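You operate a simulated robot arm through the tools that you are given. There is no shell and no other tool. Be economical: measure what you need, move in short steps, check, and stop when the job is done.

You run a simulated robot arm. Do the job below in one go: nothing can be reset, and whatever is moved stays where it is left.

TASK
Leak-test the red finished cap at 20 kPa, then put it back.
Fine: open the blue valve before lifting the lid; leave the lid on the bench and the knob at 20.

Only the result counts: the job must be done as asked and must still hold three seconds after the hand-in. Knocking over, shifting, dropping, spilling or breaking anything else fails it. A push-on lid holds only when it is set on centred and level and pressed home; a screw cap is set on level and turned clockwise until tight.

THE ROBOT
A 7-joint arm with a two-finger parallel gripper, fixed in place. Base frame: the origin is at the foot of the arm, x ahead of it, y to its left, z up; the work surface is at about z = 0.86. Units: m, degrees, N and s.
Its first joint turns from -166.0 to 166.0 degrees. Payload 4.4 kg.
The tool frame sits at the grasp point between the pads (the TCP): z along the fingers, y along the line on which they close. The tips reach 0.023 m beyond it. Largest opening 0.094 m; finger width 0.038, thickness 0.01; the body of the gripper, 0.054 by 0.096 m, starts 0.039 m behind the TCP.
Orientation is that of the tool frame in the base frame, as a unit quaternion [x, y, z, w]. With the fingers straight down and closing along the base's y, the tool's x points along the base's -x, its y along +y and its z along -z.

THE INTERFACE
- The arm moves only by the tool step_arm. Its argument "moves" is a list of rows, each a list of 7 numbers: the closure, from 0 (fully open) to 1 (shut), then the shift along the tool's x, y, z in units of 50 mm (1.0 is 50 mm), then the turn, a rotation vector about the tool's x, y, z in units of 4 degrees (1.0 is 4 degrees). In form: [[claw, dx, dy, dz, rx, ry, rz], ...]. A call has 1 to 10 rows; each row shifts and turns the commanded pose from where the row before left it, along the tool's axes as they then stand. A call with a number of a shift or a turn outside -1 to 1 is refused whole. Each row takes 0.2 s and may step no farther than 0.05 m and 8.6 degrees from the row before; otherwise, or with a gripper value out of range, the whole call is refused. Where a pose cannot be reached the arm comes as near as it can. A force on the tool above 40 N (or 10 N above the force at the start of the call, whichever is more), or a blocked arm, ends the call early, and 0.2 s more pass. The fingers move at their own pace (about 0.072 m/s each) and stop on an object; they squeeze with about 45 N. The grip force told is the motor's: it shows also when the fingers shut on nothing. Time passes only in rows, and 0.2 s behind the last, so rows that do not move let the fingers close. It gives the time, the measured TCP pose, the force on the tool (base axes), the opening and the grip force at its end, in the units of the frame above (readings bear some noise), with the torque about the TCP (base axes, N m) and any sound that the robot's microphone picked up.
- Cameras (640 x 400 px; columns grow to the right, rows downward): "scene" is fixed at [0.2203, -0.5022, 1.6094]; the picture's right is [0.80, -0.61, 0.00], its down [-0.41, -0.54, -0.74] and it looks along [0.45, 0.59, -0.68] (base axes); focal length 341 px, centre (320, 200). "wrist" rides on the gripper at [0.086, 0.016, -0.074] in the tool frame; the picture's right is [-0.18, 0.98, 0.00], its down [-0.58, -0.11, -0.81] and it looks along [-0.79, -0.15, 0.59] (tool axes); focal length 243 px, centre (320, 200). There is no depth. A picture from a camera that has moved, and an enlarged one, comes with that camera's place and axes in the base frame and with its lens.
- capture(camera): a new picture of that camera. The clock stands still meanwhile.
- zoom(camera, box): a new picture of the part [left, top, right, bottom] of that camera's present view, enlarged. The clock stands still meanwhile.
- hand_in(): hands the job in; it is judged then, once.

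Go step by step. Nothing tells you positions but the pictures and the camera data: compare them with the known pose of the tool, close in by small moves and look again before you grip or let go. The budget is 120 turns and 76 pictures, counting those below and the enlarged ones. Unless the task says otherwise, let go and move clear before handing in, and close with one line.

The tools are called as a command line: name --pt "numbers of a row" for each row, then --argument value for the rest, lists and objects as JSON in quotes. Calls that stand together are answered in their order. step_arm: Moves the arm, as the interface text tells. Its arguments: {"type":"object","properties":{"moves":{"type":"array"}},"required":["moves"]} The other tools are called the same way: capture (camera) takes a picture; zoom (camera, box) takes an enlarged picture of a part of a camera's view; hand_in () hands the job in.

At the start:

```text
t: 0.0
ee_pos: [0.6367, 0.0622, 1.1724]
tcp_rot: [0.0, 1.0, -0.001, 0.0]
contact_force: [0.2, -1.0, 0.3]
wrist_torque: [0.04, 0.0, -0.01]
gripper_width: 0.0939
gripper_force: 0.2
```

scene: 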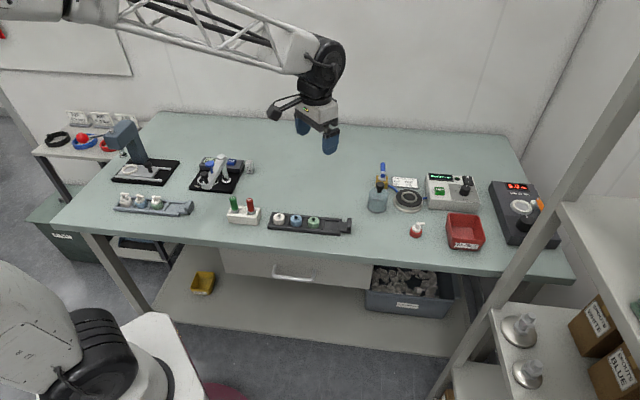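
wrist: 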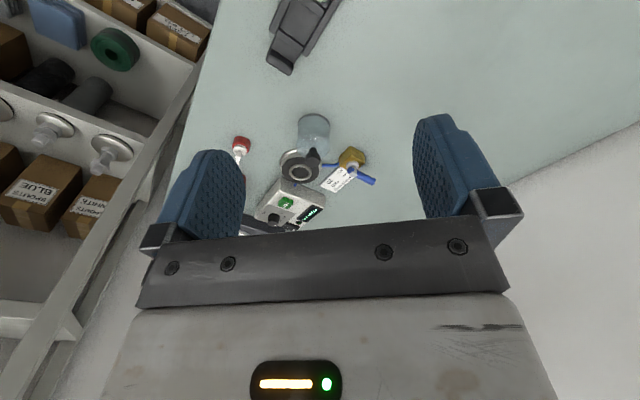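

I see a bench with a leak-test area right of centre (jar, blue valve, control box, red cap). I'll look closer first.

zoom --camera "scene" --box '[350, 140, 570, 278]'

zoom --camera "scene" --box '[200, 150, 370, 256]'

zoom --camera "scene" --box '[30, 100, 210, 222]'

zoom --camera "scene" --box '[360, 155, 480, 230]'

```text
2.90 times, centred on (460, 209) of scene
camera zoom: at [0.2203, -0.5022, 1.6094], right [0.8, -0.61, 0.0], down [-0.41, -0.54, -0.74], along [0.45, 0.59, -0.68], focal length 989 px, centre (-86, 174)
```

zoom: 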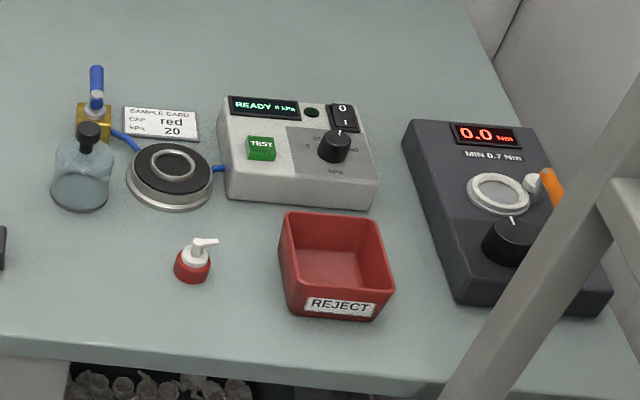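

```text
3.76 times, centred on (285, 203) of scene
camera zoom: at [0.2203, -0.5022, 1.6094], right [0.8, -0.61, 0.0], down [-0.41, -0.54, -0.74], along [0.45, 0.59, -0.68], focal length 1284 px, centre (452, 189)
```

zoom: 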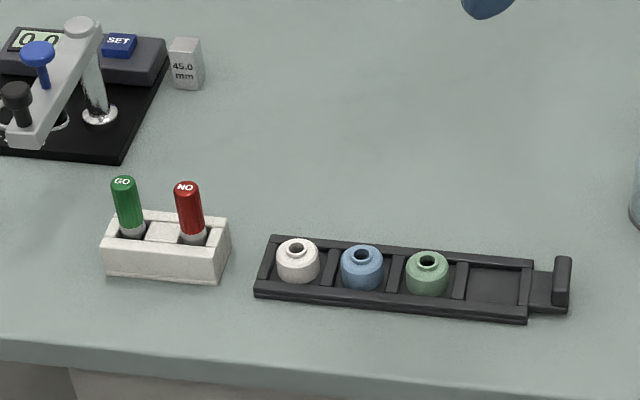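

```text
3.28 times, centred on (120, 161) of scene
camera zoom: at [0.2203, -0.5022, 1.6094], right [0.8, -0.61, 0.0], down [-0.41, -0.54, -0.74], along [0.45, 0.59, -0.68], focal length 1118 px, centre (976, 328)
```

zoom: 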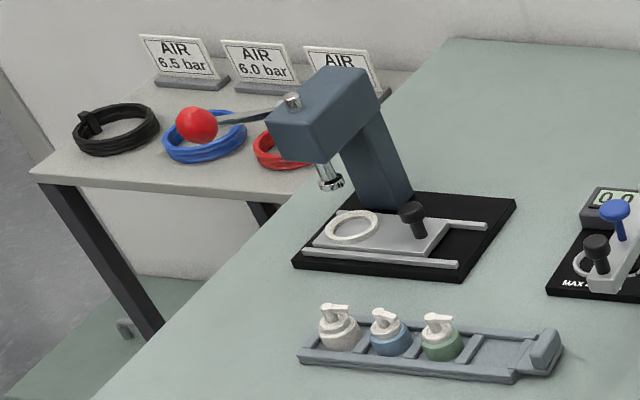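

```text
5.33 times, centred on (420, 192) of scene
camera zoom: at [0.2203, -0.5022, 1.6094], right [0.8, -0.61, 0.0], down [-0.41, -0.54, -0.74], along [0.45, 0.59, -0.68], focal length 1819 px, centre (-213, 240)
```

zoom: 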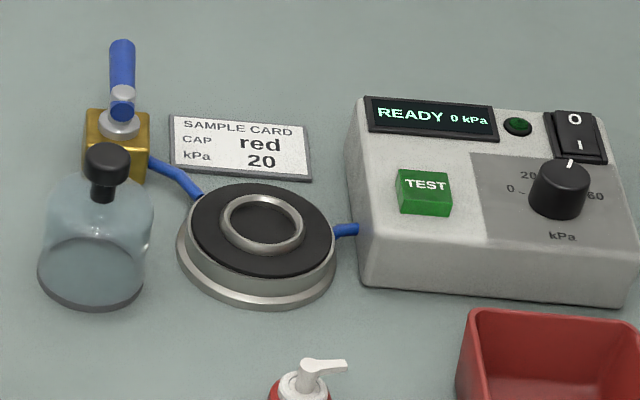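

Positions estimated roughly from scene: cap (0.845,-0.144), nest (0.93,-0.036), bell jar (0.843,0.013), valve (0.92,0.07), knob (1.04,-0.146). I'll check with the wrist view for triangulation.

zoom --camera "wrist" --box '[220, 100, 400, 240]'

step_arm --pt "0 -0.5 -1 0 0 0 0" --pt "0 -0.5 -1 0 0 0 0" --pt "0 -0.5 0 0 0 0 0"

capture --camera "wrist"

```text
2.86 times, centred on (310, 170) of wrist
camera zoom: at [0.5501, 0.0796, 1.2467], right [0.18, 0.98, 0.0], down [0.58, -0.11, 0.81], along [0.79, -0.15, -0.59], focal length 693 px, centre (349, 286)
```

zoom: 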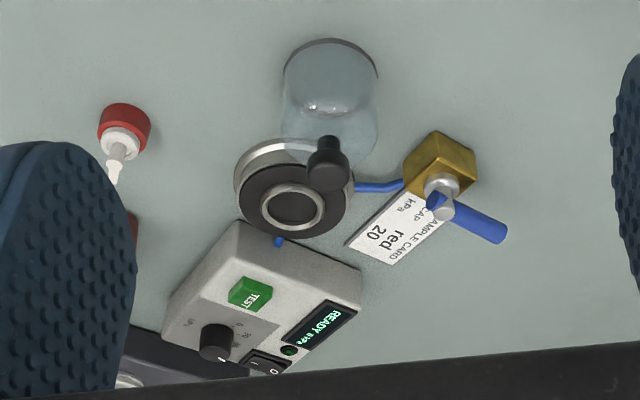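

```text
refused: row 1 steps farther than a row can; nothing moved
```

```text
68 pictures are left
camera wrist: at [0.5501, 0.0796, 1.2467], right [0.18, 0.98, 0.0], down [0.58, -0.11, 0.81], along [0.79, -0.15, -0.59], focal length 243 px, centre (320, 200)
```

wrist: 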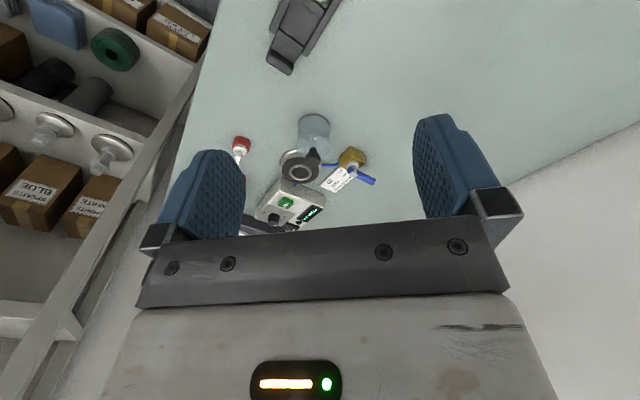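

Estimates agree between the two views. The valve handle lies diagonally, so I need a closer look; moving nearer.

step_arm --pt "0 -0.7 -0.5 0.5 0 0 0" --pt "0 -0.7 0 0.6 0 0 0" --pt "0 0 0 0.5 0 0 0"

capture --camera "wrist"

```text
t: 0.8
ee_pos: [0.7057, 0.0388, 1.0899]
tcp_rot: [0.0, 1.0, 0.0, 0.001]
contact_force: [0.0, 0.1, -0.9]
wrist_torque: [-0.01, 0.02, -0.02]
gripper_width: 0.094
gripper_force: 0.1
```

```text
67 pictures are left
camera wrist: at [0.6201, 0.0552, 1.1652], right [0.18, 0.98, 0.0], down [0.58, -0.11, 0.81], along [0.79, -0.15, -0.59], focal length 243 px, centre (320, 200)
```

wrist: 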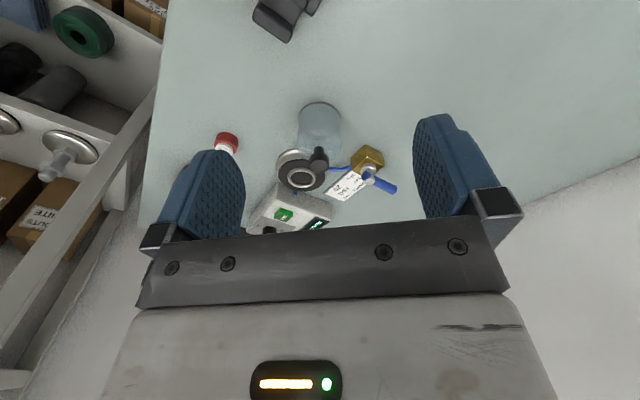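

I'll zoom on the valve and the nest from here.

zoom --camera "wrist" --box '[270, 90, 410, 210]'

zoom --camera "scene" --box '[362, 150, 432, 216]'

```text
3.33 times, centred on (340, 150) of wrist
camera zoom: at [0.6201, 0.0552, 1.1652], right [0.18, 0.98, 0.0], down [0.58, -0.11, 0.81], along [0.79, -0.15, -0.59], focal length 809 px, centre (253, 367)
```

zoom: 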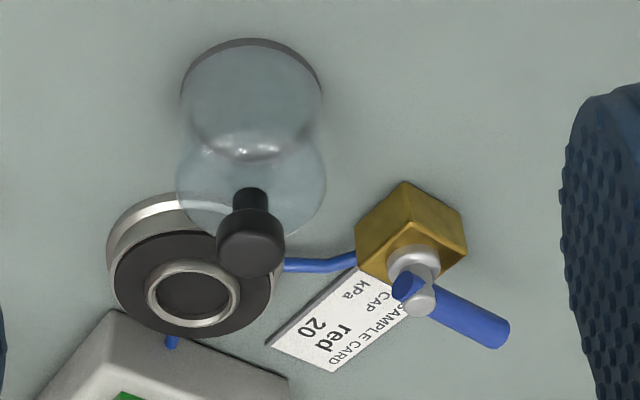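

```text
6.06 times, centred on (397, 183) of scene
camera zoom: at [0.2203, -0.5022, 1.6094], right [0.8, -0.61, 0.0], down [-0.41, -0.54, -0.74], along [0.45, 0.59, -0.68], focal length 2067 px, centre (-147, 303)
```

zoom: 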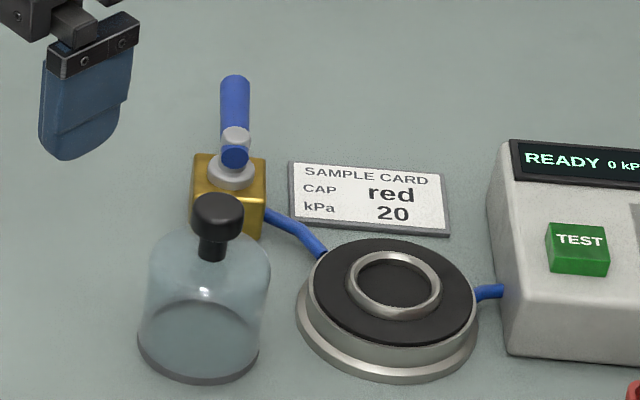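

The station is turned about 37° about vertical. I'll go above it for a top view of box, knob and nest.

step_arm --pt "0 -0.6 -0.6 -0.4 0 0 0" --pt "0 -0.6 -0.6 -0.4 0 0 0" --pt "0 -0.6 -0.6 -0.4 0 0 0" --pt "0 -0.6 -0.6 0 0 0 0" --pt "0 -0.6 -0.6 0 0 0 0"

capture --camera "wrist"

zoom --camera "wrist" --box '[240, 90, 400, 230]'

```text
t: 2.0
ee_pos: [0.8543, -0.114, 1.1525]
tcp_rot: [0.0, 1.0, 0.0, 0.0]
contact_force: [-0.7, -1.6, -0.5]
wrist_torque: [0.02, 0.02, 0.02]
gripper_width: 0.0941
gripper_force: 0.0
```

```text
64 pictures are left
camera wrist: at [0.7688, -0.0956, 1.2273], right [0.18, 0.98, 0.0], down [0.58, -0.11, 0.81], along [0.79, -0.15, -0.59], focal length 243 px, centre (320, 200)
```

wrist: 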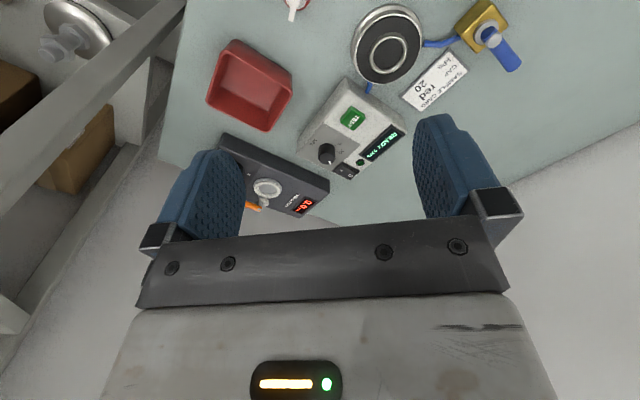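

```text
2.86 times, centred on (320, 160) of wrist
camera zoom: at [0.7688, -0.0956, 1.2273], right [0.18, 0.98, 0.0], down [0.58, -0.11, 0.81], along [0.79, -0.15, -0.59], focal length 693 px, centre (320, 314)
```

zoom: 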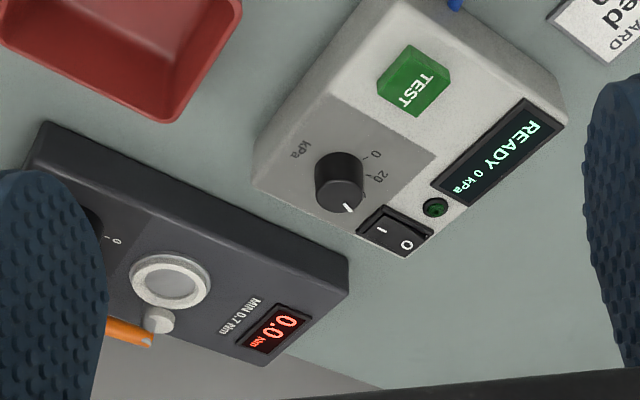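

zoom --camera "wrist" --box '[295, 100, 375, 170]'

zoom --camera "wrist" --box '[340, 0, 540, 120]'

zoom --camera "scene" --box '[446, 160, 486, 210]'

```text
5.71 times, centred on (335, 135) of wrist
camera zoom: at [0.7688, -0.0956, 1.2273], right [0.18, 0.98, 0.0], down [0.58, -0.11, 0.81], along [0.79, -0.15, -0.59], focal length 1386 px, centre (234, 571)
```

zoom: 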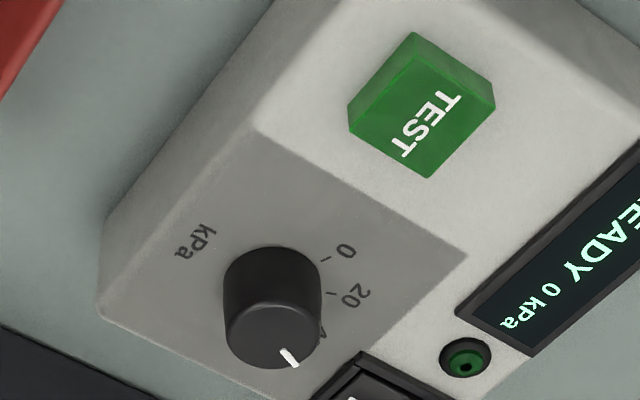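

```text
3.20 times, centred on (440, 60) of wrist
camera zoom: at [0.7688, -0.0956, 1.2273], right [0.18, 0.98, 0.0], down [0.58, -0.11, 0.81], along [0.79, -0.15, -0.59], focal length 776 px, centre (-64, 648)
```

zoom: 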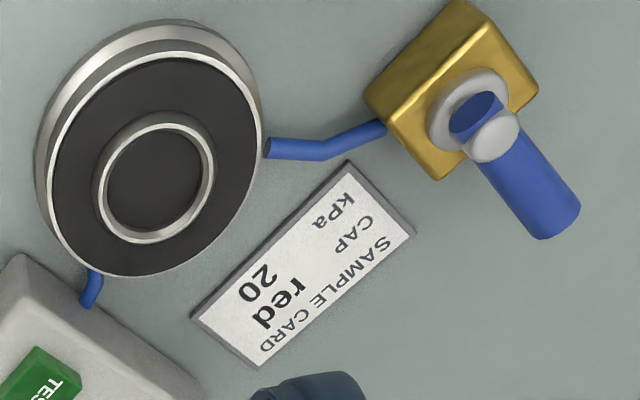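

```text
8.00 times, centred on (466, 185) of scene
camera zoom: at [0.2203, -0.5022, 1.6094], right [0.8, -0.61, 0.0], down [-0.41, -0.54, -0.74], along [0.45, 0.59, -0.68], focal length 2729 px, centre (-848, 320)
```

zoom: 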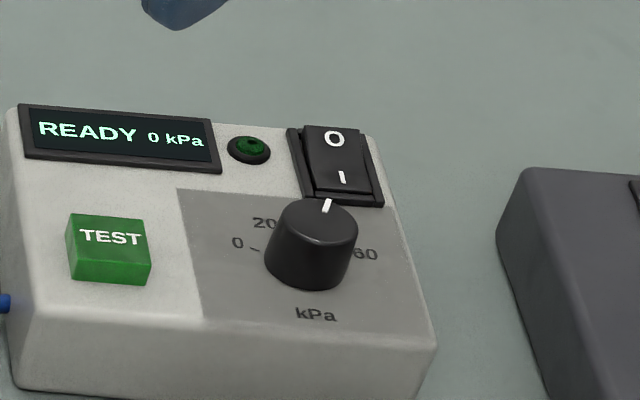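

Knob ≈ (1.054,-0.138), pointer near 40, the 20 mark about 43° counter-clockwise. It lies beyond vertical reach, so I'll tilt the tool outward and approach to check reach, with the fingers at about 60 mm.

step_arm --pt "0.36 -0.3 -0.08 0.15 0 -1 0" --pt "0.36 -0.3 -0.08 0.15 0 -1 0" --pt "0.36 -0.3 -0.08 0.15 0 -1 0" --pt "0.36 -0.3 -0.08 0.15 0 -1 0" --pt "0.36 -0.3 -0.08 0.1 0 -1 0" --pt "0.36 -0.3 -0.08 0.1 0 -1 0" --pt "0.36 -0.3 0 0.1 0 -1 0"

capture --camera "wrist"

```text
t: 3.6
ee_pos: [0.9661, -0.1376, 1.1308]
tcp_rot: [0.0, 0.97, 0.0, 0.243]
contact_force: [-0.5, 0.4, 0.3]
wrist_torque: [0.03, -0.01, 0.01]
gripper_width: 0.0599
gripper_force: 0.1
```

```text
59 pictures are left
camera wrist: at [0.8551, -0.1197, 1.1556], right [0.16, 0.98, 0.09], down [0.13, -0.11, 0.99], along [0.98, -0.15, -0.15], focal length 243 px, centre (320, 200)
```

wrist: 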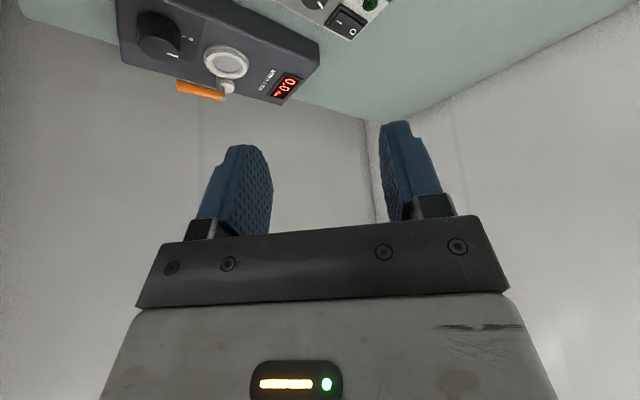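

I'll reduce the tilt to 20°, approach above the knob and yaw by -20° so that the turn is symmetric.

step_arm --pt "0.36 -0.15 0 0.4 0 1 0" --pt "0.36 -0.15 0 0.4 0 1 0" --pt "0.36 -0.19 -0.02 0.77 0 0 0" --pt "0.36 -0.19 0 0.77 0 0 0" --pt "0.36 -0.19 0 0.77 0 0 0" --pt "0.36 0 0 0 0.342 0 0.94" --pt "0.36 0 0 0 0.342 0 0.94" --pt "0.36 0 0 0 0.342 0 0.94" --pt "0.36 0 0 0 0.342 0 0.94" --pt "0.36 0 0 0 0.342 0 0.94"

zoom --camera "scene" --box '[400, 90, 520, 210]'

```text
t: 5.8
ee_pos: [1.063, -0.1385, 1.0013]
tcp_rot: [0.171, 0.97, -0.03, 0.171]
contact_force: [0.1, 0.9, -0.5]
wrist_torque: [-0.02, -0.01, -0.03]
gripper_width: 0.0603
gripper_force: 0.1
```

```text
3.33 times, centred on (460, 150) of scene
camera zoom: at [0.2203, -0.5022, 1.6094], right [0.8, -0.61, 0.0], down [-0.41, -0.54, -0.74], along [0.45, 0.59, -0.68], focal length 1137 px, centre (-147, 367)
```

zoom: 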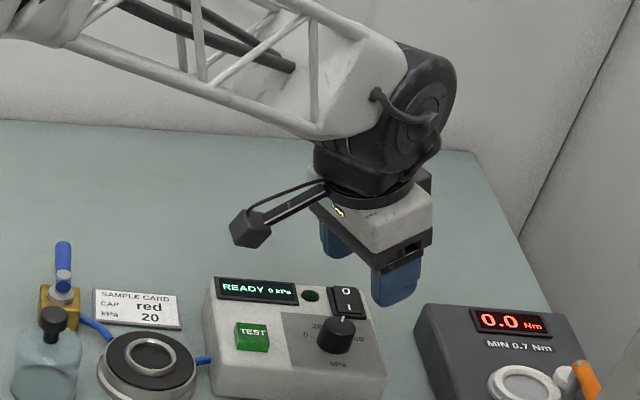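

Reach is fine. I descend 40 mm and look.

step_arm --pt "0.36 0.137 0 0.376 0 0 0" --pt "0.36 0.137 0 0.376 0 0 0"

zoom --camera "scene" --box '[440, 140, 500, 200]'

```text
t: 6.4
ee_pos: [1.0636, -0.138, 0.9606]
tcp_rot: [0.171, 0.97, -0.03, 0.17]
contact_force: [0.4, -0.1, -0.3]
wrist_torque: [0.02, 0.02, -0.03]
gripper_width: 0.0599
gripper_force: 0.1
```

```text
6.67 times, centred on (470, 170) of scene
camera zoom: at [0.2203, -0.5022, 1.6094], right [0.8, -0.61, 0.0], down [-0.41, -0.54, -0.74], along [0.45, 0.59, -0.68], focal length 2274 px, centre (-680, 400)
```

zoom: 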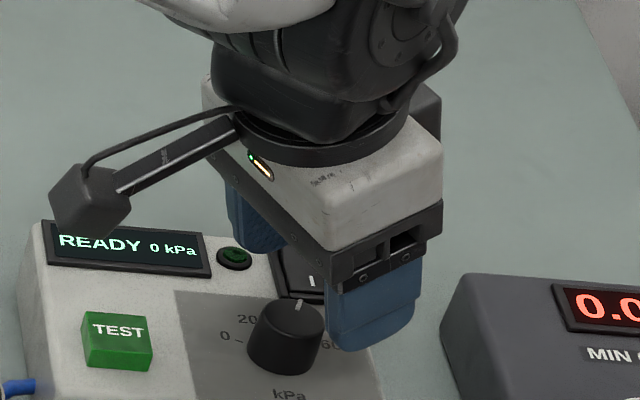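

The finger tips sit about 10 mm too far out; I shift inward 9 mm and descend 16 mm.

step_arm --pt "0.36 0.17 0 -0.062 0 0 0" --pt "0.36 0.055 0 0.15 0 0 0" --pt "0.36 0.055 0 0.15 0 0 0"

zoom --camera "scene" --box '[440, 145, 500, 205]'

```text
t: 7.2
ee_pos: [1.0547, -0.134, 0.9438]
tcp_rot: [0.171, 0.97, -0.03, 0.171]
contact_force: [0.9, 0.3, -0.6]
wrist_torque: [0.02, 0.02, 0.01]
gripper_width: 0.0599
gripper_force: 0.0
```

```text
6.67 times, centred on (470, 175) of scene
camera zoom: at [0.2203, -0.5022, 1.6094], right [0.8, -0.61, 0.0], down [-0.41, -0.54, -0.74], along [0.45, 0.59, -0.68], focal length 2274 px, centre (-680, 367)
```

zoom: 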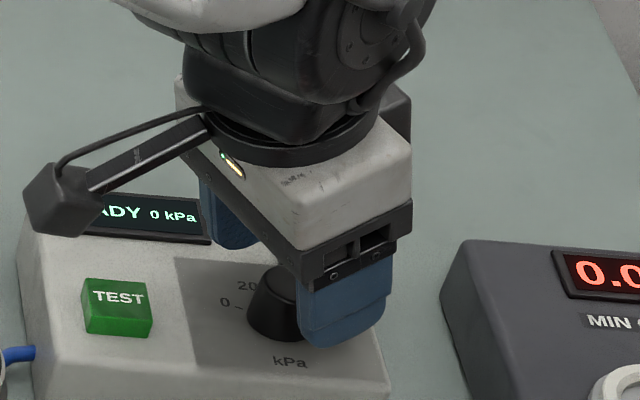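

The inner finger edge is only just reaching the knob's diameter; I move 8 mm farther in, 4 mm down, then close.

step_arm --pt "0.36 0.15 0 -0.055 0 0 0" --pt "0.36 0.027 0 0.075 0 0 0" --pt "0.6 0 0 0 0 0 0" --pt "0.8 0 0 0 0 0 0" --pt "0.8 0 0 0 0 0 0"

zoom --camera "scene" --box '[440, 145, 500, 205]'

```text
t: 8.4
ee_pos: [1.0467, -0.1326, 0.9411]
tcp_rot: [0.172, 0.97, -0.03, 0.171]
contact_force: [-13.4, -34.4, 0.8]
wrist_torque: [-0.49, 0.39, -0.39]
gripper_width: 0.0349
gripper_force: 18.2
```

```text
6.67 times, centred on (470, 175) of scene
camera zoom: at [0.2203, -0.5022, 1.6094], right [0.8, -0.61, 0.0], down [-0.41, -0.54, -0.74], along [0.45, 0.59, -0.68], focal length 2274 px, centre (-680, 367)
```

zoom: 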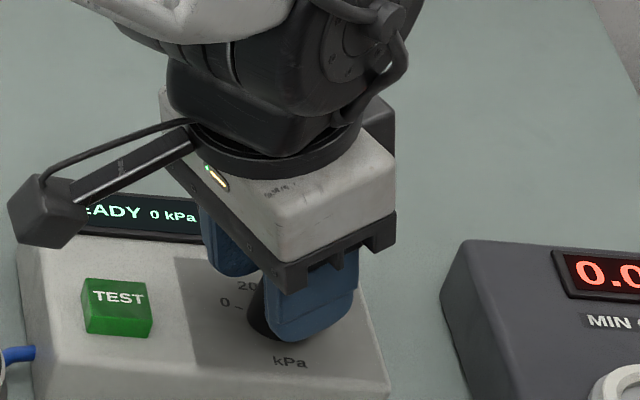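

The knob is gripped (35 mm) but off-centre; I shift along the closing direction to balance the force.

step_arm --pt "0.8 0 -0.05 0 0 0 0" --pt "0.8 0 0 0 0 0 0"

```text
t: 9.0
ee_pos: [1.0464, -0.1336, 0.9408]
tcp_rot: [0.171, 0.97, -0.031, 0.17]
contact_force: [-9.3, -27.0, -0.9]
wrist_torque: [-0.43, 0.16, -0.32]
gripper_width: 0.0319
gripper_force: 14.7
```

step_arm --pt "0.8 0 -0.06 0 0 0 0" --pt "0.8 0 0 0 0 0 0"

```text
t: 9.6
ee_pos: [1.046, -0.1355, 0.9411]
tcp_rot: [0.171, 0.97, -0.03, 0.171]
contact_force: [9.8, -0.8, -5.3]
wrist_torque: [-0.18, -0.09, 0.05]
gripper_width: 0.0295
gripper_force: 45.1
```

Firm grip now. I turn counter-clockwise 20° about the knob axis (12 mm outboard of the TCP).

step_arm --pt "0.8 0 -0.0168 0 -0.342 0 -0.94" --pt "0.8 0 -0.0168 0 -0.342 0 -0.94" --pt "0.8 0 -0.0168 0 -0.342 0 -0.94" --pt "0.8 0 -0.0168 0 -0.342 0 -0.94" --pt "0.8 0 -0.0168 0 -0.342 0 -0.94"

zoom --camera "scene" --box '[440, 145, 500, 205]'

```text
t: 10.3
ee_pos: [1.0459, -0.1366, 0.941]
tcp_rot: [0.099, 0.98, -0.016, 0.174]
contact_force: [13.5, 6.5, -1.6]
wrist_torque: [0.08, -0.26, 0.08]
gripper_width: 0.0296
gripper_force: 45.2
stopped in row 3: the force on the tool passed its limit at 43 N (the readings are from after the stop); the commanded pose is now the measured one
```

```text
6.67 times, centred on (470, 175) of scene
camera zoom: at [0.2203, -0.5022, 1.6094], right [0.8, -0.61, 0.0], down [-0.41, -0.54, -0.74], along [0.45, 0.59, -0.68], focal length 2274 px, centre (-680, 367)
```

zoom: 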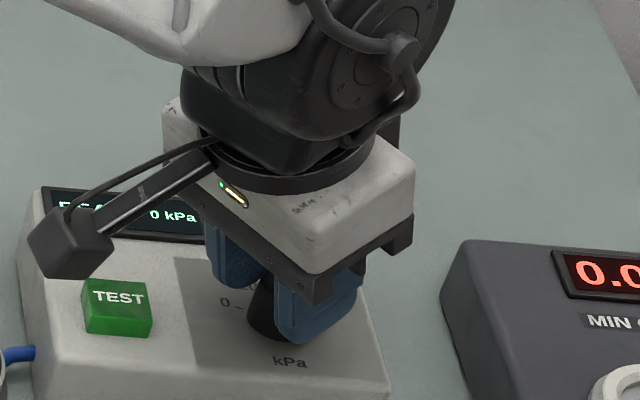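

step_arm --pt "0.8 0 0 0 -0.342 0 -0.94"

```text
t: 10.7
ee_pos: [1.0456, -0.1379, 0.9421]
tcp_rot: [0.064, 0.983, -0.012, 0.174]
contact_force: [22.9, -1.0, -5.2]
wrist_torque: [-0.06, 0.16, 0.02]
gripper_width: 0.0296
gripper_force: 44.7
```

step_arm --pt "0.8 -0.04 0 0.0 0 0 0" --pt "0.8 0 -0.01 0 -0.342 0 -0.94"

```text
t: 11.3
ee_pos: [1.0456, -0.1381, 0.9409]
tcp_rot: [0.033, 0.985, -0.005, 0.171]
contact_force: [-10.4, 1.3, 7.3]
wrist_torque: [-0.09, 0.44, -0.01]
gripper_width: 0.0297
gripper_force: 45.3
stopped in row 2: the force on the tool passed its limit at 41 N (the readings are from after the stop); the commanded pose is now the measured one
```

step_arm --pt "0.8 0 -0.008 0 -0.171 0 -0.47" --pt "0.8 0 -0.008 0 -0.171 0 -0.47"

```text
t: 11.9
ee_pos: [1.0459, -0.1391, 0.9422]
tcp_rot: [-0.002, 0.985, 0.001, 0.172]
contact_force: [-27.9, 1.1, 12.7]
wrist_torque: [-0.09, 0.6, 0.04]
gripper_width: 0.0296
gripper_force: 44.7
```

step_arm --pt "0.8 0.02 0 0 -0.171 0 -0.47" --pt "0.8 0.01 -0.008 0 -0.171 0 -0.47"

zoom --camera "scene" --box '[440, 145, 500, 205]'

```text
t: 12.5
ee_pos: [1.0444, -0.1402, 0.9408]
tcp_rot: [-0.037, 0.984, 0.006, 0.173]
contact_force: [24.7, -10.1, 1.7]
wrist_torque: [-0.52, -0.56, -0.14]
gripper_width: 0.0299
gripper_force: 45.0
```

```text
6.67 times, centred on (470, 175) of scene
camera zoom: at [0.2203, -0.5022, 1.6094], right [0.8, -0.61, 0.0], down [-0.41, -0.54, -0.74], along [0.45, 0.59, -0.68], focal length 2274 px, centre (-680, 367)
```

zoom: 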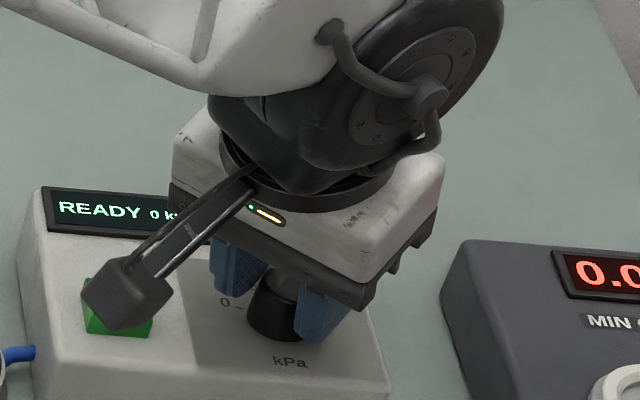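

step_arm --pt "0.8 -0.015 -0.01 0 -0.171 0 -0.47" --pt "0.8 0 -0.01 0 -0.171 0 -0.47"

```text
t: 13.1
ee_pos: [1.0456, -0.1404, 0.9411]
tcp_rot: [-0.071, 0.982, 0.013, 0.173]
contact_force: [28.2, -11.1, 4.4]
wrist_torque: [-0.44, -0.48, -0.15]
gripper_width: 0.0298
gripper_force: 44.8
```

step_arm --pt "0.8 -0.02 -0.01 0 -0.171 0 -0.47" --pt "0.8 -0.005 -0.01 0 -0.171 0 -0.47"

```text
t: 13.7
ee_pos: [1.0456, -0.1401, 0.9408]
tcp_rot: [-0.105, 0.979, 0.019, 0.171]
contact_force: [-7.7, -7.7, 11.7]
wrist_torque: [-0.38, 0.51, -0.07]
gripper_width: 0.0296
gripper_force: 45.0
```

Turned about 32° in total. I release and lift to read the pointer.

step_arm --pt "0.36 0 0 0 0 0 0" --pt "0.36 0 0 0 0 0 0" --pt "0.36 -0.3 0 -0.8 0 0 0" --pt "0.36 -0.3 0 -0.8 0 0 0"

zoom --camera "scene" --box '[446, 160, 486, 210]'

```text
t: 14.7
ee_pos: [1.0487, -0.1423, 1.0276]
tcp_rot: [-0.105, 0.98, 0.019, 0.171]
contact_force: [0.7, 0.7, -2.1]
wrist_torque: [-0.01, -0.02, 0.02]
gripper_width: 0.0601
gripper_force: 0.0
```

```text
8.00 times, centred on (466, 185) of scene
camera zoom: at [0.2203, -0.5022, 1.6094], right [0.8, -0.61, 0.0], down [-0.41, -0.54, -0.74], along [0.45, 0.59, -0.68], focal length 2729 px, centre (-848, 320)
```

zoom: 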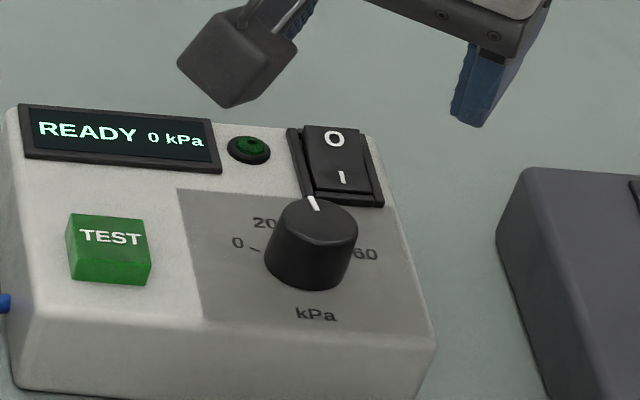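

The pointer moved about 30° and is now near 30; another ~22° is needed. I re-yaw back 22°, re-grip and turn again.

step_arm --pt "0.36 0 0.0168 0 0.342 0 0.94" --pt "0.36 0 0.0168 0 0.342 0 0.94" --pt "0.36 0 0.0168 0 0.342 0 0.94" --pt "0.36 0 0.0168 0 0.342 0 0.94" --pt "0.36 0 0.0168 0 0.342 0 0.94" --pt "0.36 0 0.0084 0 0.171 0 0.47" --pt "0.36 0.297 0 0.8 0 0 0" --pt "0.36 0.297 0 0.8 0 0 0"

```text
t: 16.5
ee_pos: [1.048, -0.139, 0.9432]
tcp_rot: [0.084, 0.981, -0.015, 0.173]
contact_force: [-0.2, -0.4, 0.2]
wrist_torque: [0.03, 0.04, 0.0]
gripper_width: 0.0603
gripper_force: 0.1
```

step_arm --pt "0.36 0.06 0.05 0.02 0 0 0" --pt "0.8 0 0 0 0 0 0" --pt "0.8 0 0 0 0 0 0" --pt "0.8 0 0 0 0 0 0"

```text
t: 17.5
ee_pos: [1.0433, -0.136, 0.9383]
tcp_rot: [0.084, 0.982, -0.014, 0.171]
contact_force: [-7.6, -32.7, -0.5]
wrist_torque: [-0.49, -0.02, -0.44]
gripper_width: 0.0299
gripper_force: 45.2
```

step_arm --pt "0.8 -0.02 -0.04 0 0 0 0" --pt "0.8 0 0 0 0 0 0"

```text
t: 18.1
ee_pos: [1.0447, -0.1369, 0.9391]
tcp_rot: [0.085, 0.982, -0.015, 0.171]
contact_force: [-23.3, -24.0, 0.7]
wrist_torque: [-0.69, 0.46, -0.36]
gripper_width: 0.0297
gripper_force: 44.9
```

step_arm --pt "0.8 0.015 -0.04 0 0 0 0" --pt "0.8 0 -0.01 0 -0.171 0 -0.47" --pt "0.8 0 -0.008 0 -0.171 0 -0.47"

```text
t: 18.9
ee_pos: [1.0445, -0.1366, 0.939]
tcp_rot: [0.049, 0.984, -0.009, 0.172]
contact_force: [-1.9, 4.6, -5.5]
wrist_torque: [-0.2, -0.65, 0.04]
gripper_width: 0.0298
gripper_force: 45.3
```

step_arm --pt "0.8 0 -0.008 0 -0.171 0 -0.47" --pt "0.8 0 -0.008 0 -0.171 0 -0.47" --pt "0.8 0 -0.008 0 -0.171 0 -0.47" --pt "0.8 0 -0.008 0 -0.171 0 -0.47"

```text
t: 19.9
ee_pos: [1.0441, -0.1398, 0.9404]
tcp_rot: [-0.02, 0.985, 0.003, 0.173]
contact_force: [19.1, 17.4, -11.1]
wrist_torque: [-0.09, -0.26, 0.24]
gripper_width: 0.0298
gripper_force: 45.1
```

step_arm --pt "0.8 -0.02 0.01 0 -0.171 0 -0.47" --pt "0.8 0 0 0 -0.171 0 -0.47" --pt "0.8 0 0 0 -0.171 0 -0.47" --pt "0.8 0 0 0 -0.171 0 -0.47"

```text
t: 20.9
ee_pos: [1.0444, -0.1414, 0.9395]
tcp_rot: [-0.088, 0.981, 0.016, 0.171]
contact_force: [-7.3, -5.1, -13.9]
wrist_torque: [-0.55, 1.09, -0.02]
gripper_width: 0.0298
gripper_force: 45.1
```

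Turned 20° more. I release, lift, and back off to a view where the wrist camera sees the knob.

step_arm --pt "0.36 0 0 0 0 0 0" --pt "0.36 0 0 0 0 0 0" --pt "0.36 -0.3 0 -0.8 0 0 0" --pt "0.36 -0.3 0 -0.8 0 0 0" --pt "0.36 0.6 0 -0.6 0 1 0" --pt "0.36 0.6 0 -0.6 0 1 0" --pt "0.36 0.7 0 -0.5 0 1 0" --pt "0.36 0.8 0 -0.4 0 1 0" --pt "0.36 0.8 0.1 -0.2 0 1 0"

zoom --camera "scene" --box '[446, 160, 486, 210]'

zoom --camera "wrist" --box '[240, 90, 400, 230]'

```text
t: 22.9
ee_pos: [0.8474, -0.1681, 1.103]
tcp_rot: [-0.089, 0.996, 0.0, -0.002]
contact_force: [0.0, 0.4, 0.2]
wrist_torque: [0.01, -0.02, -0.01]
gripper_width: 0.0601
gripper_force: 0.1
```

```text
8.00 times, centred on (466, 185) of scene
camera zoom: at [0.2203, -0.5022, 1.6094], right [0.8, -0.61, 0.0], down [-0.41, -0.54, -0.74], along [0.45, 0.59, -0.68], focal length 2729 px, centre (-848, 320)
```

zoom: 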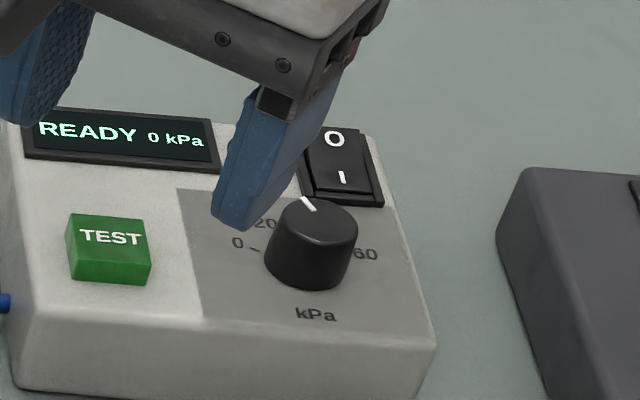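

```text
2.86 times, centred on (320, 160) of wrist
camera zoom: at [0.7602, -0.1667, 1.1781], right [0.01, 1.0, 0.0], down [0.59, 0.0, 0.8], along [0.8, -0.01, -0.59], focal length 693 px, centre (320, 314)
```

zoom: 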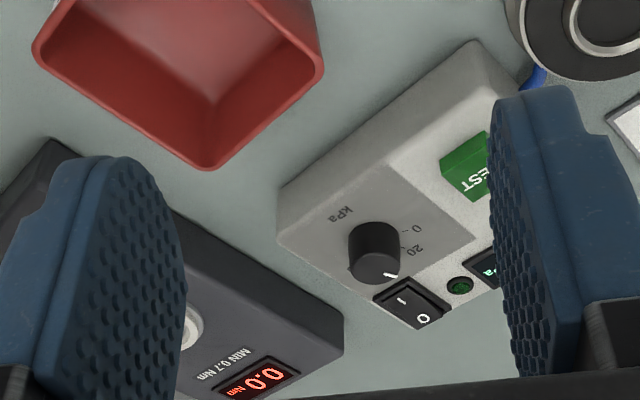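

zoom --camera "wrist" --box '[315, 135, 355, 165]'

```text
13.33 times, centred on (335, 150) of wrist
camera zoom: at [0.7602, -0.1667, 1.1781], right [0.01, 1.0, 0.0], down [0.59, 0.0, 0.8], along [0.8, -0.01, -0.59], focal length 3235 px, centre (120, 867)
```

zoom: 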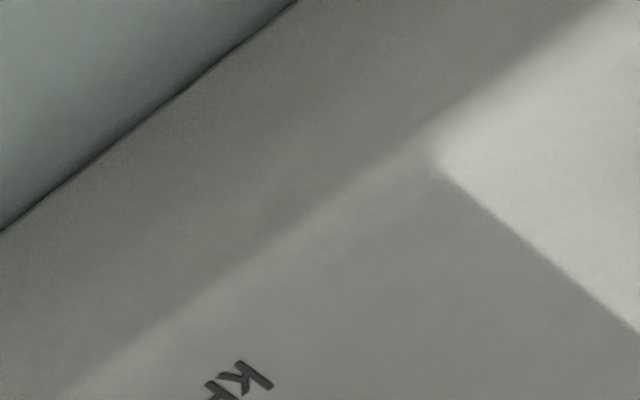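

zoom --camera "wrist" --box '[322, 163, 370, 193]'

```text
13.33 times, centred on (346, 178) of wrist
camera zoom: at [0.7602, -0.1667, 1.1781], right [0.01, 1.0, 0.0], down [0.59, 0.0, 0.8], along [0.8, -0.01, -0.59], focal length 3235 px, centre (-27, 493)
```

zoom: 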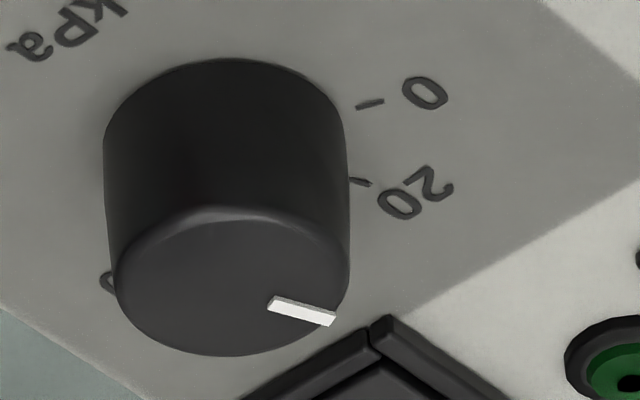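

I zoom tightly from the scene camera for a second angle reading.

zoom --camera "scene" --box '[454, 176, 478, 198]'

```text
16.00 times, centred on (466, 187) of scene
camera zoom: at [0.2203, -0.5022, 1.6094], right [0.8, -0.61, 0.0], down [-0.41, -0.54, -0.74], along [0.45, 0.59, -0.68], focal length 5458 px, centre (-2016, 408)
```

zoom: 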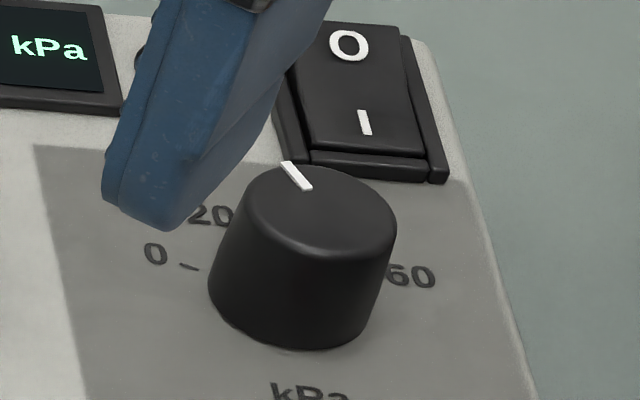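

Readings put the pointer a few degrees short of 20. I'll get a steeper, closer view to measure better.

step_arm --pt "0.36 -0.2 0.1 -0.25 0 1 0" --pt "0.36 -0.2 0.1 -0.25 0 1 0" --pt "0.36 -0.2 0.1 -0.25 0 1 0" --pt "0.36 -0.2 0.1 -0.25 0 1 0" --pt "0.36 -0.2 0.1 -0.25 0 1 0"

zoom --camera "wrist" --box '[280, 150, 400, 225]'

```text
t: 24.1
ee_pos: [0.9023, -0.1341, 1.158]
tcp_rot: [-0.088, 0.981, -0.016, -0.175]
contact_force: [-0.4, 0.0, 0.7]
wrist_torque: [-0.02, 0.01, 0.02]
gripper_width: 0.0603
gripper_force: 0.0
```

```text
5.33 times, centred on (340, 188) of wrist
camera zoom: at [0.8444, -0.1274, 1.2578], right [0.0, 1.0, -0.06], down [0.83, 0.04, 0.56], along [0.56, -0.05, -0.83], focal length 1294 px, centre (213, 267)
```

zoom: 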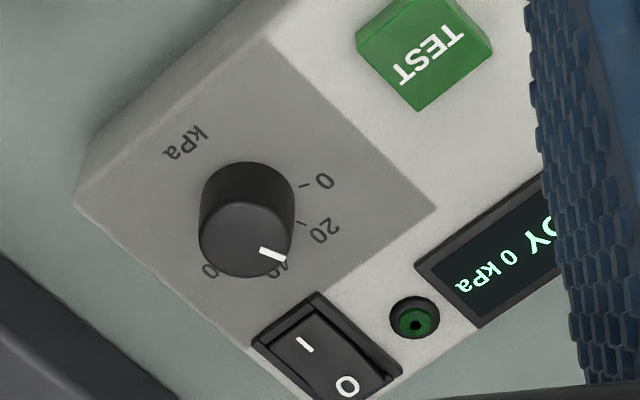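

Measured: pointer ≈60°, the 20 mark ≈69°, so about 9° more is needed. I return to the tilted approach pose.

step_arm --pt "0.36 -0.282 -0.06 0.256 0 -1 0" --pt "0.36 -0.282 -0.06 0.256 0 -1 0" --pt "0.36 -0.282 -0.06 0.256 0 -1 0" --pt "0.36 -0.282 -0.06 0.256 0 -1 0" --pt "0.36 -0.282 -0.06 0.256 0 -1 0" --pt "0.36 -0.282 -0.06 0.256 0 -1 0" --pt "0.36 -0.282 -0.06 0.256 0 -1 0" --pt "0.36 -0.282 -0.06 0.256 0 -1 0" --pt "0.36 -0.282 -0.06 0.256 0 -1 0" --pt "0.36 -0.282 -0.06 0.256 0 -1 0"

step_arm --pt "0.36 0 0 0 0.342 0 0.94" --pt "0.36 0 0 0 0.342 0 0.94" --pt "0.36 0 0 0 0.342 0 0.94" --pt "0.36 0 0 0 0.2565 0 0.705"

```text
t: 26.3
ee_pos: [1.0401, -0.1417, 1.028]
tcp_rot: [-0.087, 0.981, 0.015, 0.172]
contact_force: [-1.5, 0.5, -0.8]
wrist_torque: [0.0, 0.0, 0.0]
gripper_width: 0.0603
gripper_force: 0.0
```

```text
t: 27.3
ee_pos: [1.0402, -0.14, 1.0277]
tcp_rot: [0.041, 0.984, -0.007, 0.172]
contact_force: [0.1, 0.3, 0.4]
wrist_torque: [0.01, -0.01, 0.0]
gripper_width: 0.0603
gripper_force: 0.1
```

step_arm --pt "0.36 0.169 0.07 0.563 0 0 0" --pt "0.36 0.169 0 0.563 0 0 0" --pt "0.36 0.169 0 0.563 0 0 0" --pt "0.8 0 0 0 0 0 0" --pt "0.8 0 0 0 0 0 0" --pt "0.8 0 0 0 0 0 0"

```text
t: 28.7
ee_pos: [1.0437, -0.1379, 0.9394]
tcp_rot: [0.042, 0.984, -0.008, 0.172]
contact_force: [3.2, -15.9, 5.0]
wrist_torque: [-0.1, -0.23, -0.2]
gripper_width: 0.0298
gripper_force: 44.5
```

step_arm --pt "0.8 -0.01 -0.03 0 -0.171 0 -0.47" --pt "0.8 0 -0.008 0 -0.171 0 -0.47" --pt "0.8 0 -0.008 0 -0.171 0 -0.47" --pt "0.8 0 -0.004 0 -0.171 0 -0.47"

```text
t: 29.7
ee_pos: [1.0427, -0.1388, 0.9394]
tcp_rot: [-0.028, 0.985, 0.004, 0.172]
contact_force: [-29.7, 3.3, 14.1]
wrist_torque: [0.07, 0.02, 0.04]
gripper_width: 0.0294
gripper_force: 45.4
```

step_arm --pt "0.8 0.015 -0.004 0 -0.171 0 -0.47" --pt "0.8 0.01 -0.004 0 -0.171 0 -0.47" --pt "0.8 0 -0.004 0 -0.12 0 -0.33"

```text
t: 30.5
ee_pos: [1.0448, -0.1404, 0.9392]
tcp_rot: [-0.075, 0.982, 0.014, 0.173]
contact_force: [2.2, 6.5, 9.3]
wrist_torque: [0.32, -0.68, 0.04]
gripper_width: 0.0296
gripper_force: 45.1
```

step_arm --pt "0.36 0 0 0 0 0 0" --pt "0.36 0 0 0 0 0 0" --pt "0.36 -0.3 0 -0.8 0 0 0" --pt "0.36 -0.3 0 -0.8 0 0 0"

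step_arm --pt "0.36 0.282 0.06 -0.256 0 1 0" --pt "0.36 0.282 0.06 -0.256 0 1 0" --pt "0.36 0.282 0.06 -0.256 0 1 0" --pt "0.36 0.282 0.06 -0.256 0 1 0" --pt "0.36 0.282 0.06 -0.256 0 1 0" --pt "0.36 0.282 0.06 -0.256 0 1 0" --pt "0.36 0.282 0.06 -0.256 0 1 0" --pt "0.36 0.282 0.06 -0.256 0 1 0" --pt "0.36 0.282 0.06 -0.256 0 1 0" --pt "0.36 0.282 0.06 -0.256 0 1 0"

zoom --camera "wrist" --box '[305, 165, 365, 205]'

```text
t: 31.5
ee_pos: [1.0445, -0.1408, 1.0252]
tcp_rot: [-0.075, 0.982, 0.014, 0.17]
contact_force: [-1.1, -0.7, -0.7]
wrist_torque: [0.02, -0.01, -0.02]
gripper_width: 0.0602
gripper_force: 0.1
```

```text
t: 33.7
ee_pos: [0.8999, -0.132, 1.1448]
tcp_rot: [-0.074, 0.982, -0.014, -0.175]
contact_force: [0.9, -0.7, -0.4]
wrist_torque: [0.03, 0.0, -0.02]
gripper_width: 0.0601
gripper_force: 0.0
```

```text
10.00 times, centred on (335, 185) of wrist
camera zoom: at [0.8437, -0.1226, 1.244], right [0.02, 1.0, -0.06], down [0.83, 0.02, 0.56], along [0.56, -0.07, -0.83], focal length 2426 px, centre (170, 350)
```

zoom: 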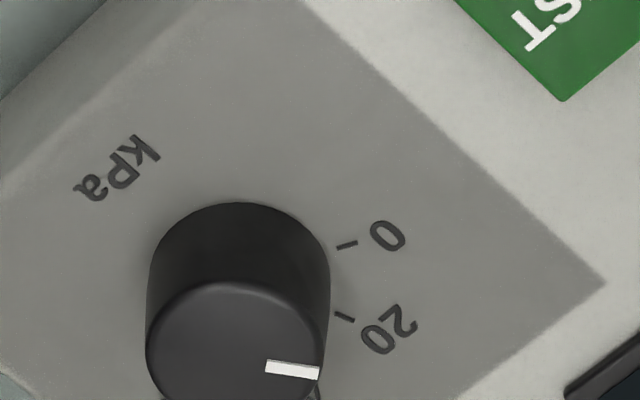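

Overshot: pointer ≈80°, i.e. ~14. I need about 11° clockwise; going back to the same grip pose.

step_arm --pt "0.36 -0.29 -0.06 0.24 0 -1 0" --pt "0.36 -0.29 -0.06 0.24 0 -1 0" --pt "0.36 -0.29 -0.06 0.24 0 -1 0" --pt "0.36 -0.29 -0.06 0.24 0 -1 0" --pt "0.36 -0.29 -0.06 0.24 0 -1 0" --pt "0.36 -0.29 -0.06 0.24 0 -1 0" --pt "0.36 -0.29 -0.06 0.24 0 -1 0" --pt "0.36 -0.29 -0.06 0.24 0 -1 0" --pt "0.36 -0.29 -0.06 0.24 0 -1 0" --pt "0.36 -0.29 -0.06 0.24 0 -1 0"

```text
t: 35.9
ee_pos: [1.0406, -0.1409, 1.0222]
tcp_rot: [-0.074, 0.982, 0.013, 0.172]
contact_force: [-0.2, -0.1, 0.9]
wrist_torque: [0.01, -0.01, 0.01]
gripper_width: 0.0601
gripper_force: 0.1
```

step_arm --pt "0.36 0.155 -0.015 0.532 0 0 0" --pt "0.36 0.155 0 0.532 0 0 0" --pt "0.36 0.155 0 0.532 0 0 0" --pt "0.8 0 0 0 0 0 0" --pt "0.8 0 0 0 0 0 0" --pt "0.8 0 0 0 0 0 0"

step_arm --pt "0.8 0 0.008 0 0.171 0 0.47" --pt "0.8 0 0.008 0 0.171 0 0.47" --pt "0.8 0 0.008 0 0.171 0 0.47"

```text
t: 37.3
ee_pos: [1.0449, -0.1423, 0.9388]
tcp_rot: [-0.074, 0.982, 0.013, 0.172]
contact_force: [7.8, -4.0, 3.4]
wrist_torque: [0.21, -0.48, -0.08]
gripper_width: 0.0295
gripper_force: 45.2
```

```text
t: 38.1
ee_pos: [1.0456, -0.1404, 0.9394]
tcp_rot: [-0.022, 0.985, 0.004, 0.172]
contact_force: [19.1, 0.9, -0.8]
wrist_torque: [0.43, -0.92, -0.01]
gripper_width: 0.0296
gripper_force: 44.9
```

step_arm --pt "0.8 -0.015 0.008 0 0.171 0 0.47" --pt "0.8 0 0.008 0 0.171 0 0.47" --pt "0.8 0 0.008 0 0.14 0 0.38"

```text
t: 38.9
ee_pos: [1.0454, -0.138, 0.9394]
tcp_rot: [0.026, 0.985, -0.004, 0.171]
contact_force: [-20.8, 15.9, 5.9]
wrist_torque: [0.27, 1.16, 0.17]
gripper_width: 0.0297
gripper_force: 45.1
```

step_arm --pt "0.36 0 0 0 0 0 0" --pt "0.36 0 0 0 0 0 0" --pt "0.36 -0.3 0 -0.8 0 0 0" --pt "0.36 -0.3 0 -0.8 0 0 0"

step_arm --pt "0.36 0.282 0.0 -0.256 0 1 0" --pt "0.36 0.282 0.0 -0.256 0 1 0" --pt "0.36 0.282 0.0 -0.256 0 1 0" --pt "0.36 0.282 0.0 -0.256 0 1 0" --pt "0.36 0.282 0.0 -0.256 0 1 0" --pt "0.36 0.282 0.0 -0.256 0 1 0" --pt "0.36 0.282 0 -0.256 0 1 0" --pt "0.36 0.282 0 -0.256 0 1 0" --pt "0.36 0.282 0 -0.256 0 1 0" --pt "0.36 0.282 0 -0.256 0 1 0"

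zoom --camera "wrist" --box '[290, 165, 350, 205]'

```text
t: 39.9
ee_pos: [1.0475, -0.1379, 1.0245]
tcp_rot: [0.026, 0.985, -0.005, 0.172]
contact_force: [0.5, -0.7, -1.4]
wrist_torque: [0.02, -0.01, -0.03]
gripper_width: 0.0601
gripper_force: 0.0
```

```text
t: 42.1
ee_pos: [0.9042, -0.1326, 1.1466]
tcp_rot: [0.026, 0.984, 0.005, -0.175]
contact_force: [-0.4, 0.1, -1.5]
wrist_torque: [0.01, 0.01, 0.0]
gripper_width: 0.0603
gripper_force: 0.1
```

```text
10.00 times, centred on (320, 185) of wrist
camera zoom: at [0.85, -0.1123, 1.2457], right [0.22, 0.97, -0.06], down [0.82, -0.15, 0.56], along [0.53, -0.18, -0.83], focal length 2426 px, centre (320, 350)
```

zoom: 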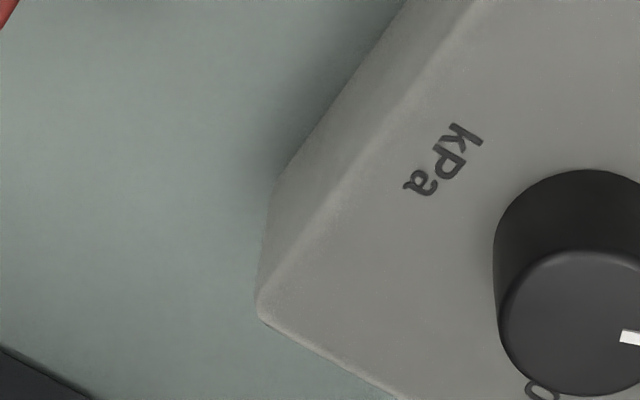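

zoom --camera "wrist" --box '[325, 163, 385, 203]'

```text
10.00 times, centred on (355, 183) of wrist
camera zoom: at [0.85, -0.1123, 1.2457], right [0.22, 0.97, -0.06], down [0.82, -0.15, 0.56], along [0.53, -0.18, -0.83], focal length 2426 px, centre (-30, 370)
```

zoom: 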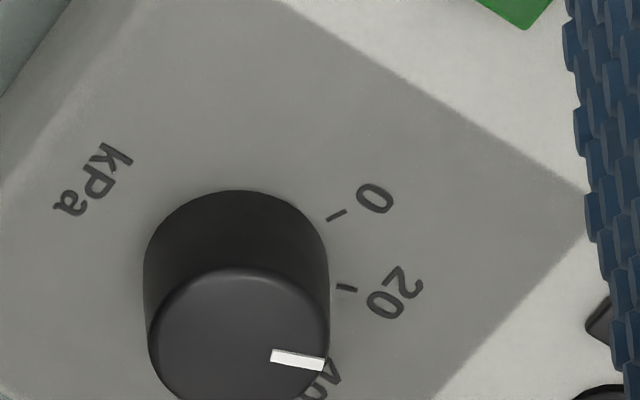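

Pointer now parallel to the 20 tick (≈20). Next the cap: I level the tool, open, and back off to view the cap.

step_arm --pt "0 0.8 0 0.4 0 -1 0" --pt "0 0.8 0 0.4 0 -1 0" --pt "0 0.8 0 0.4 0 -1 0" --pt "0 0.8 0 0.3 0 -1 0" --pt "0 0.6 0 0.3 0 -1 0.8"

capture --camera "wrist"

```text
t: 43.3
ee_pos: [0.7, -0.1227, 1.0996]
tcp_rot: [0.055, 0.998, -0.002, -0.001]
contact_force: [-0.1, 0.7, -0.3]
wrist_torque: [0.0, -0.01, -0.03]
gripper_width: 0.0939
gripper_force: 0.1
```

```text
42 pictures are left
camera wrist: at [0.6153, -0.095, 1.1734], right [0.29, 0.96, 0.0], down [0.57, -0.17, 0.81], along [0.77, -0.23, -0.59], focal length 243 px, centre (320, 200)
```

wrist: 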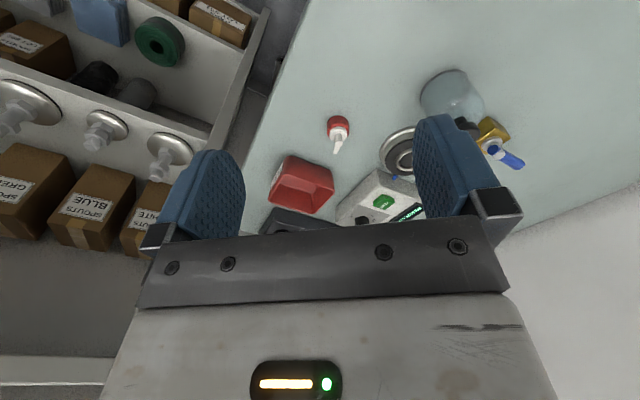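

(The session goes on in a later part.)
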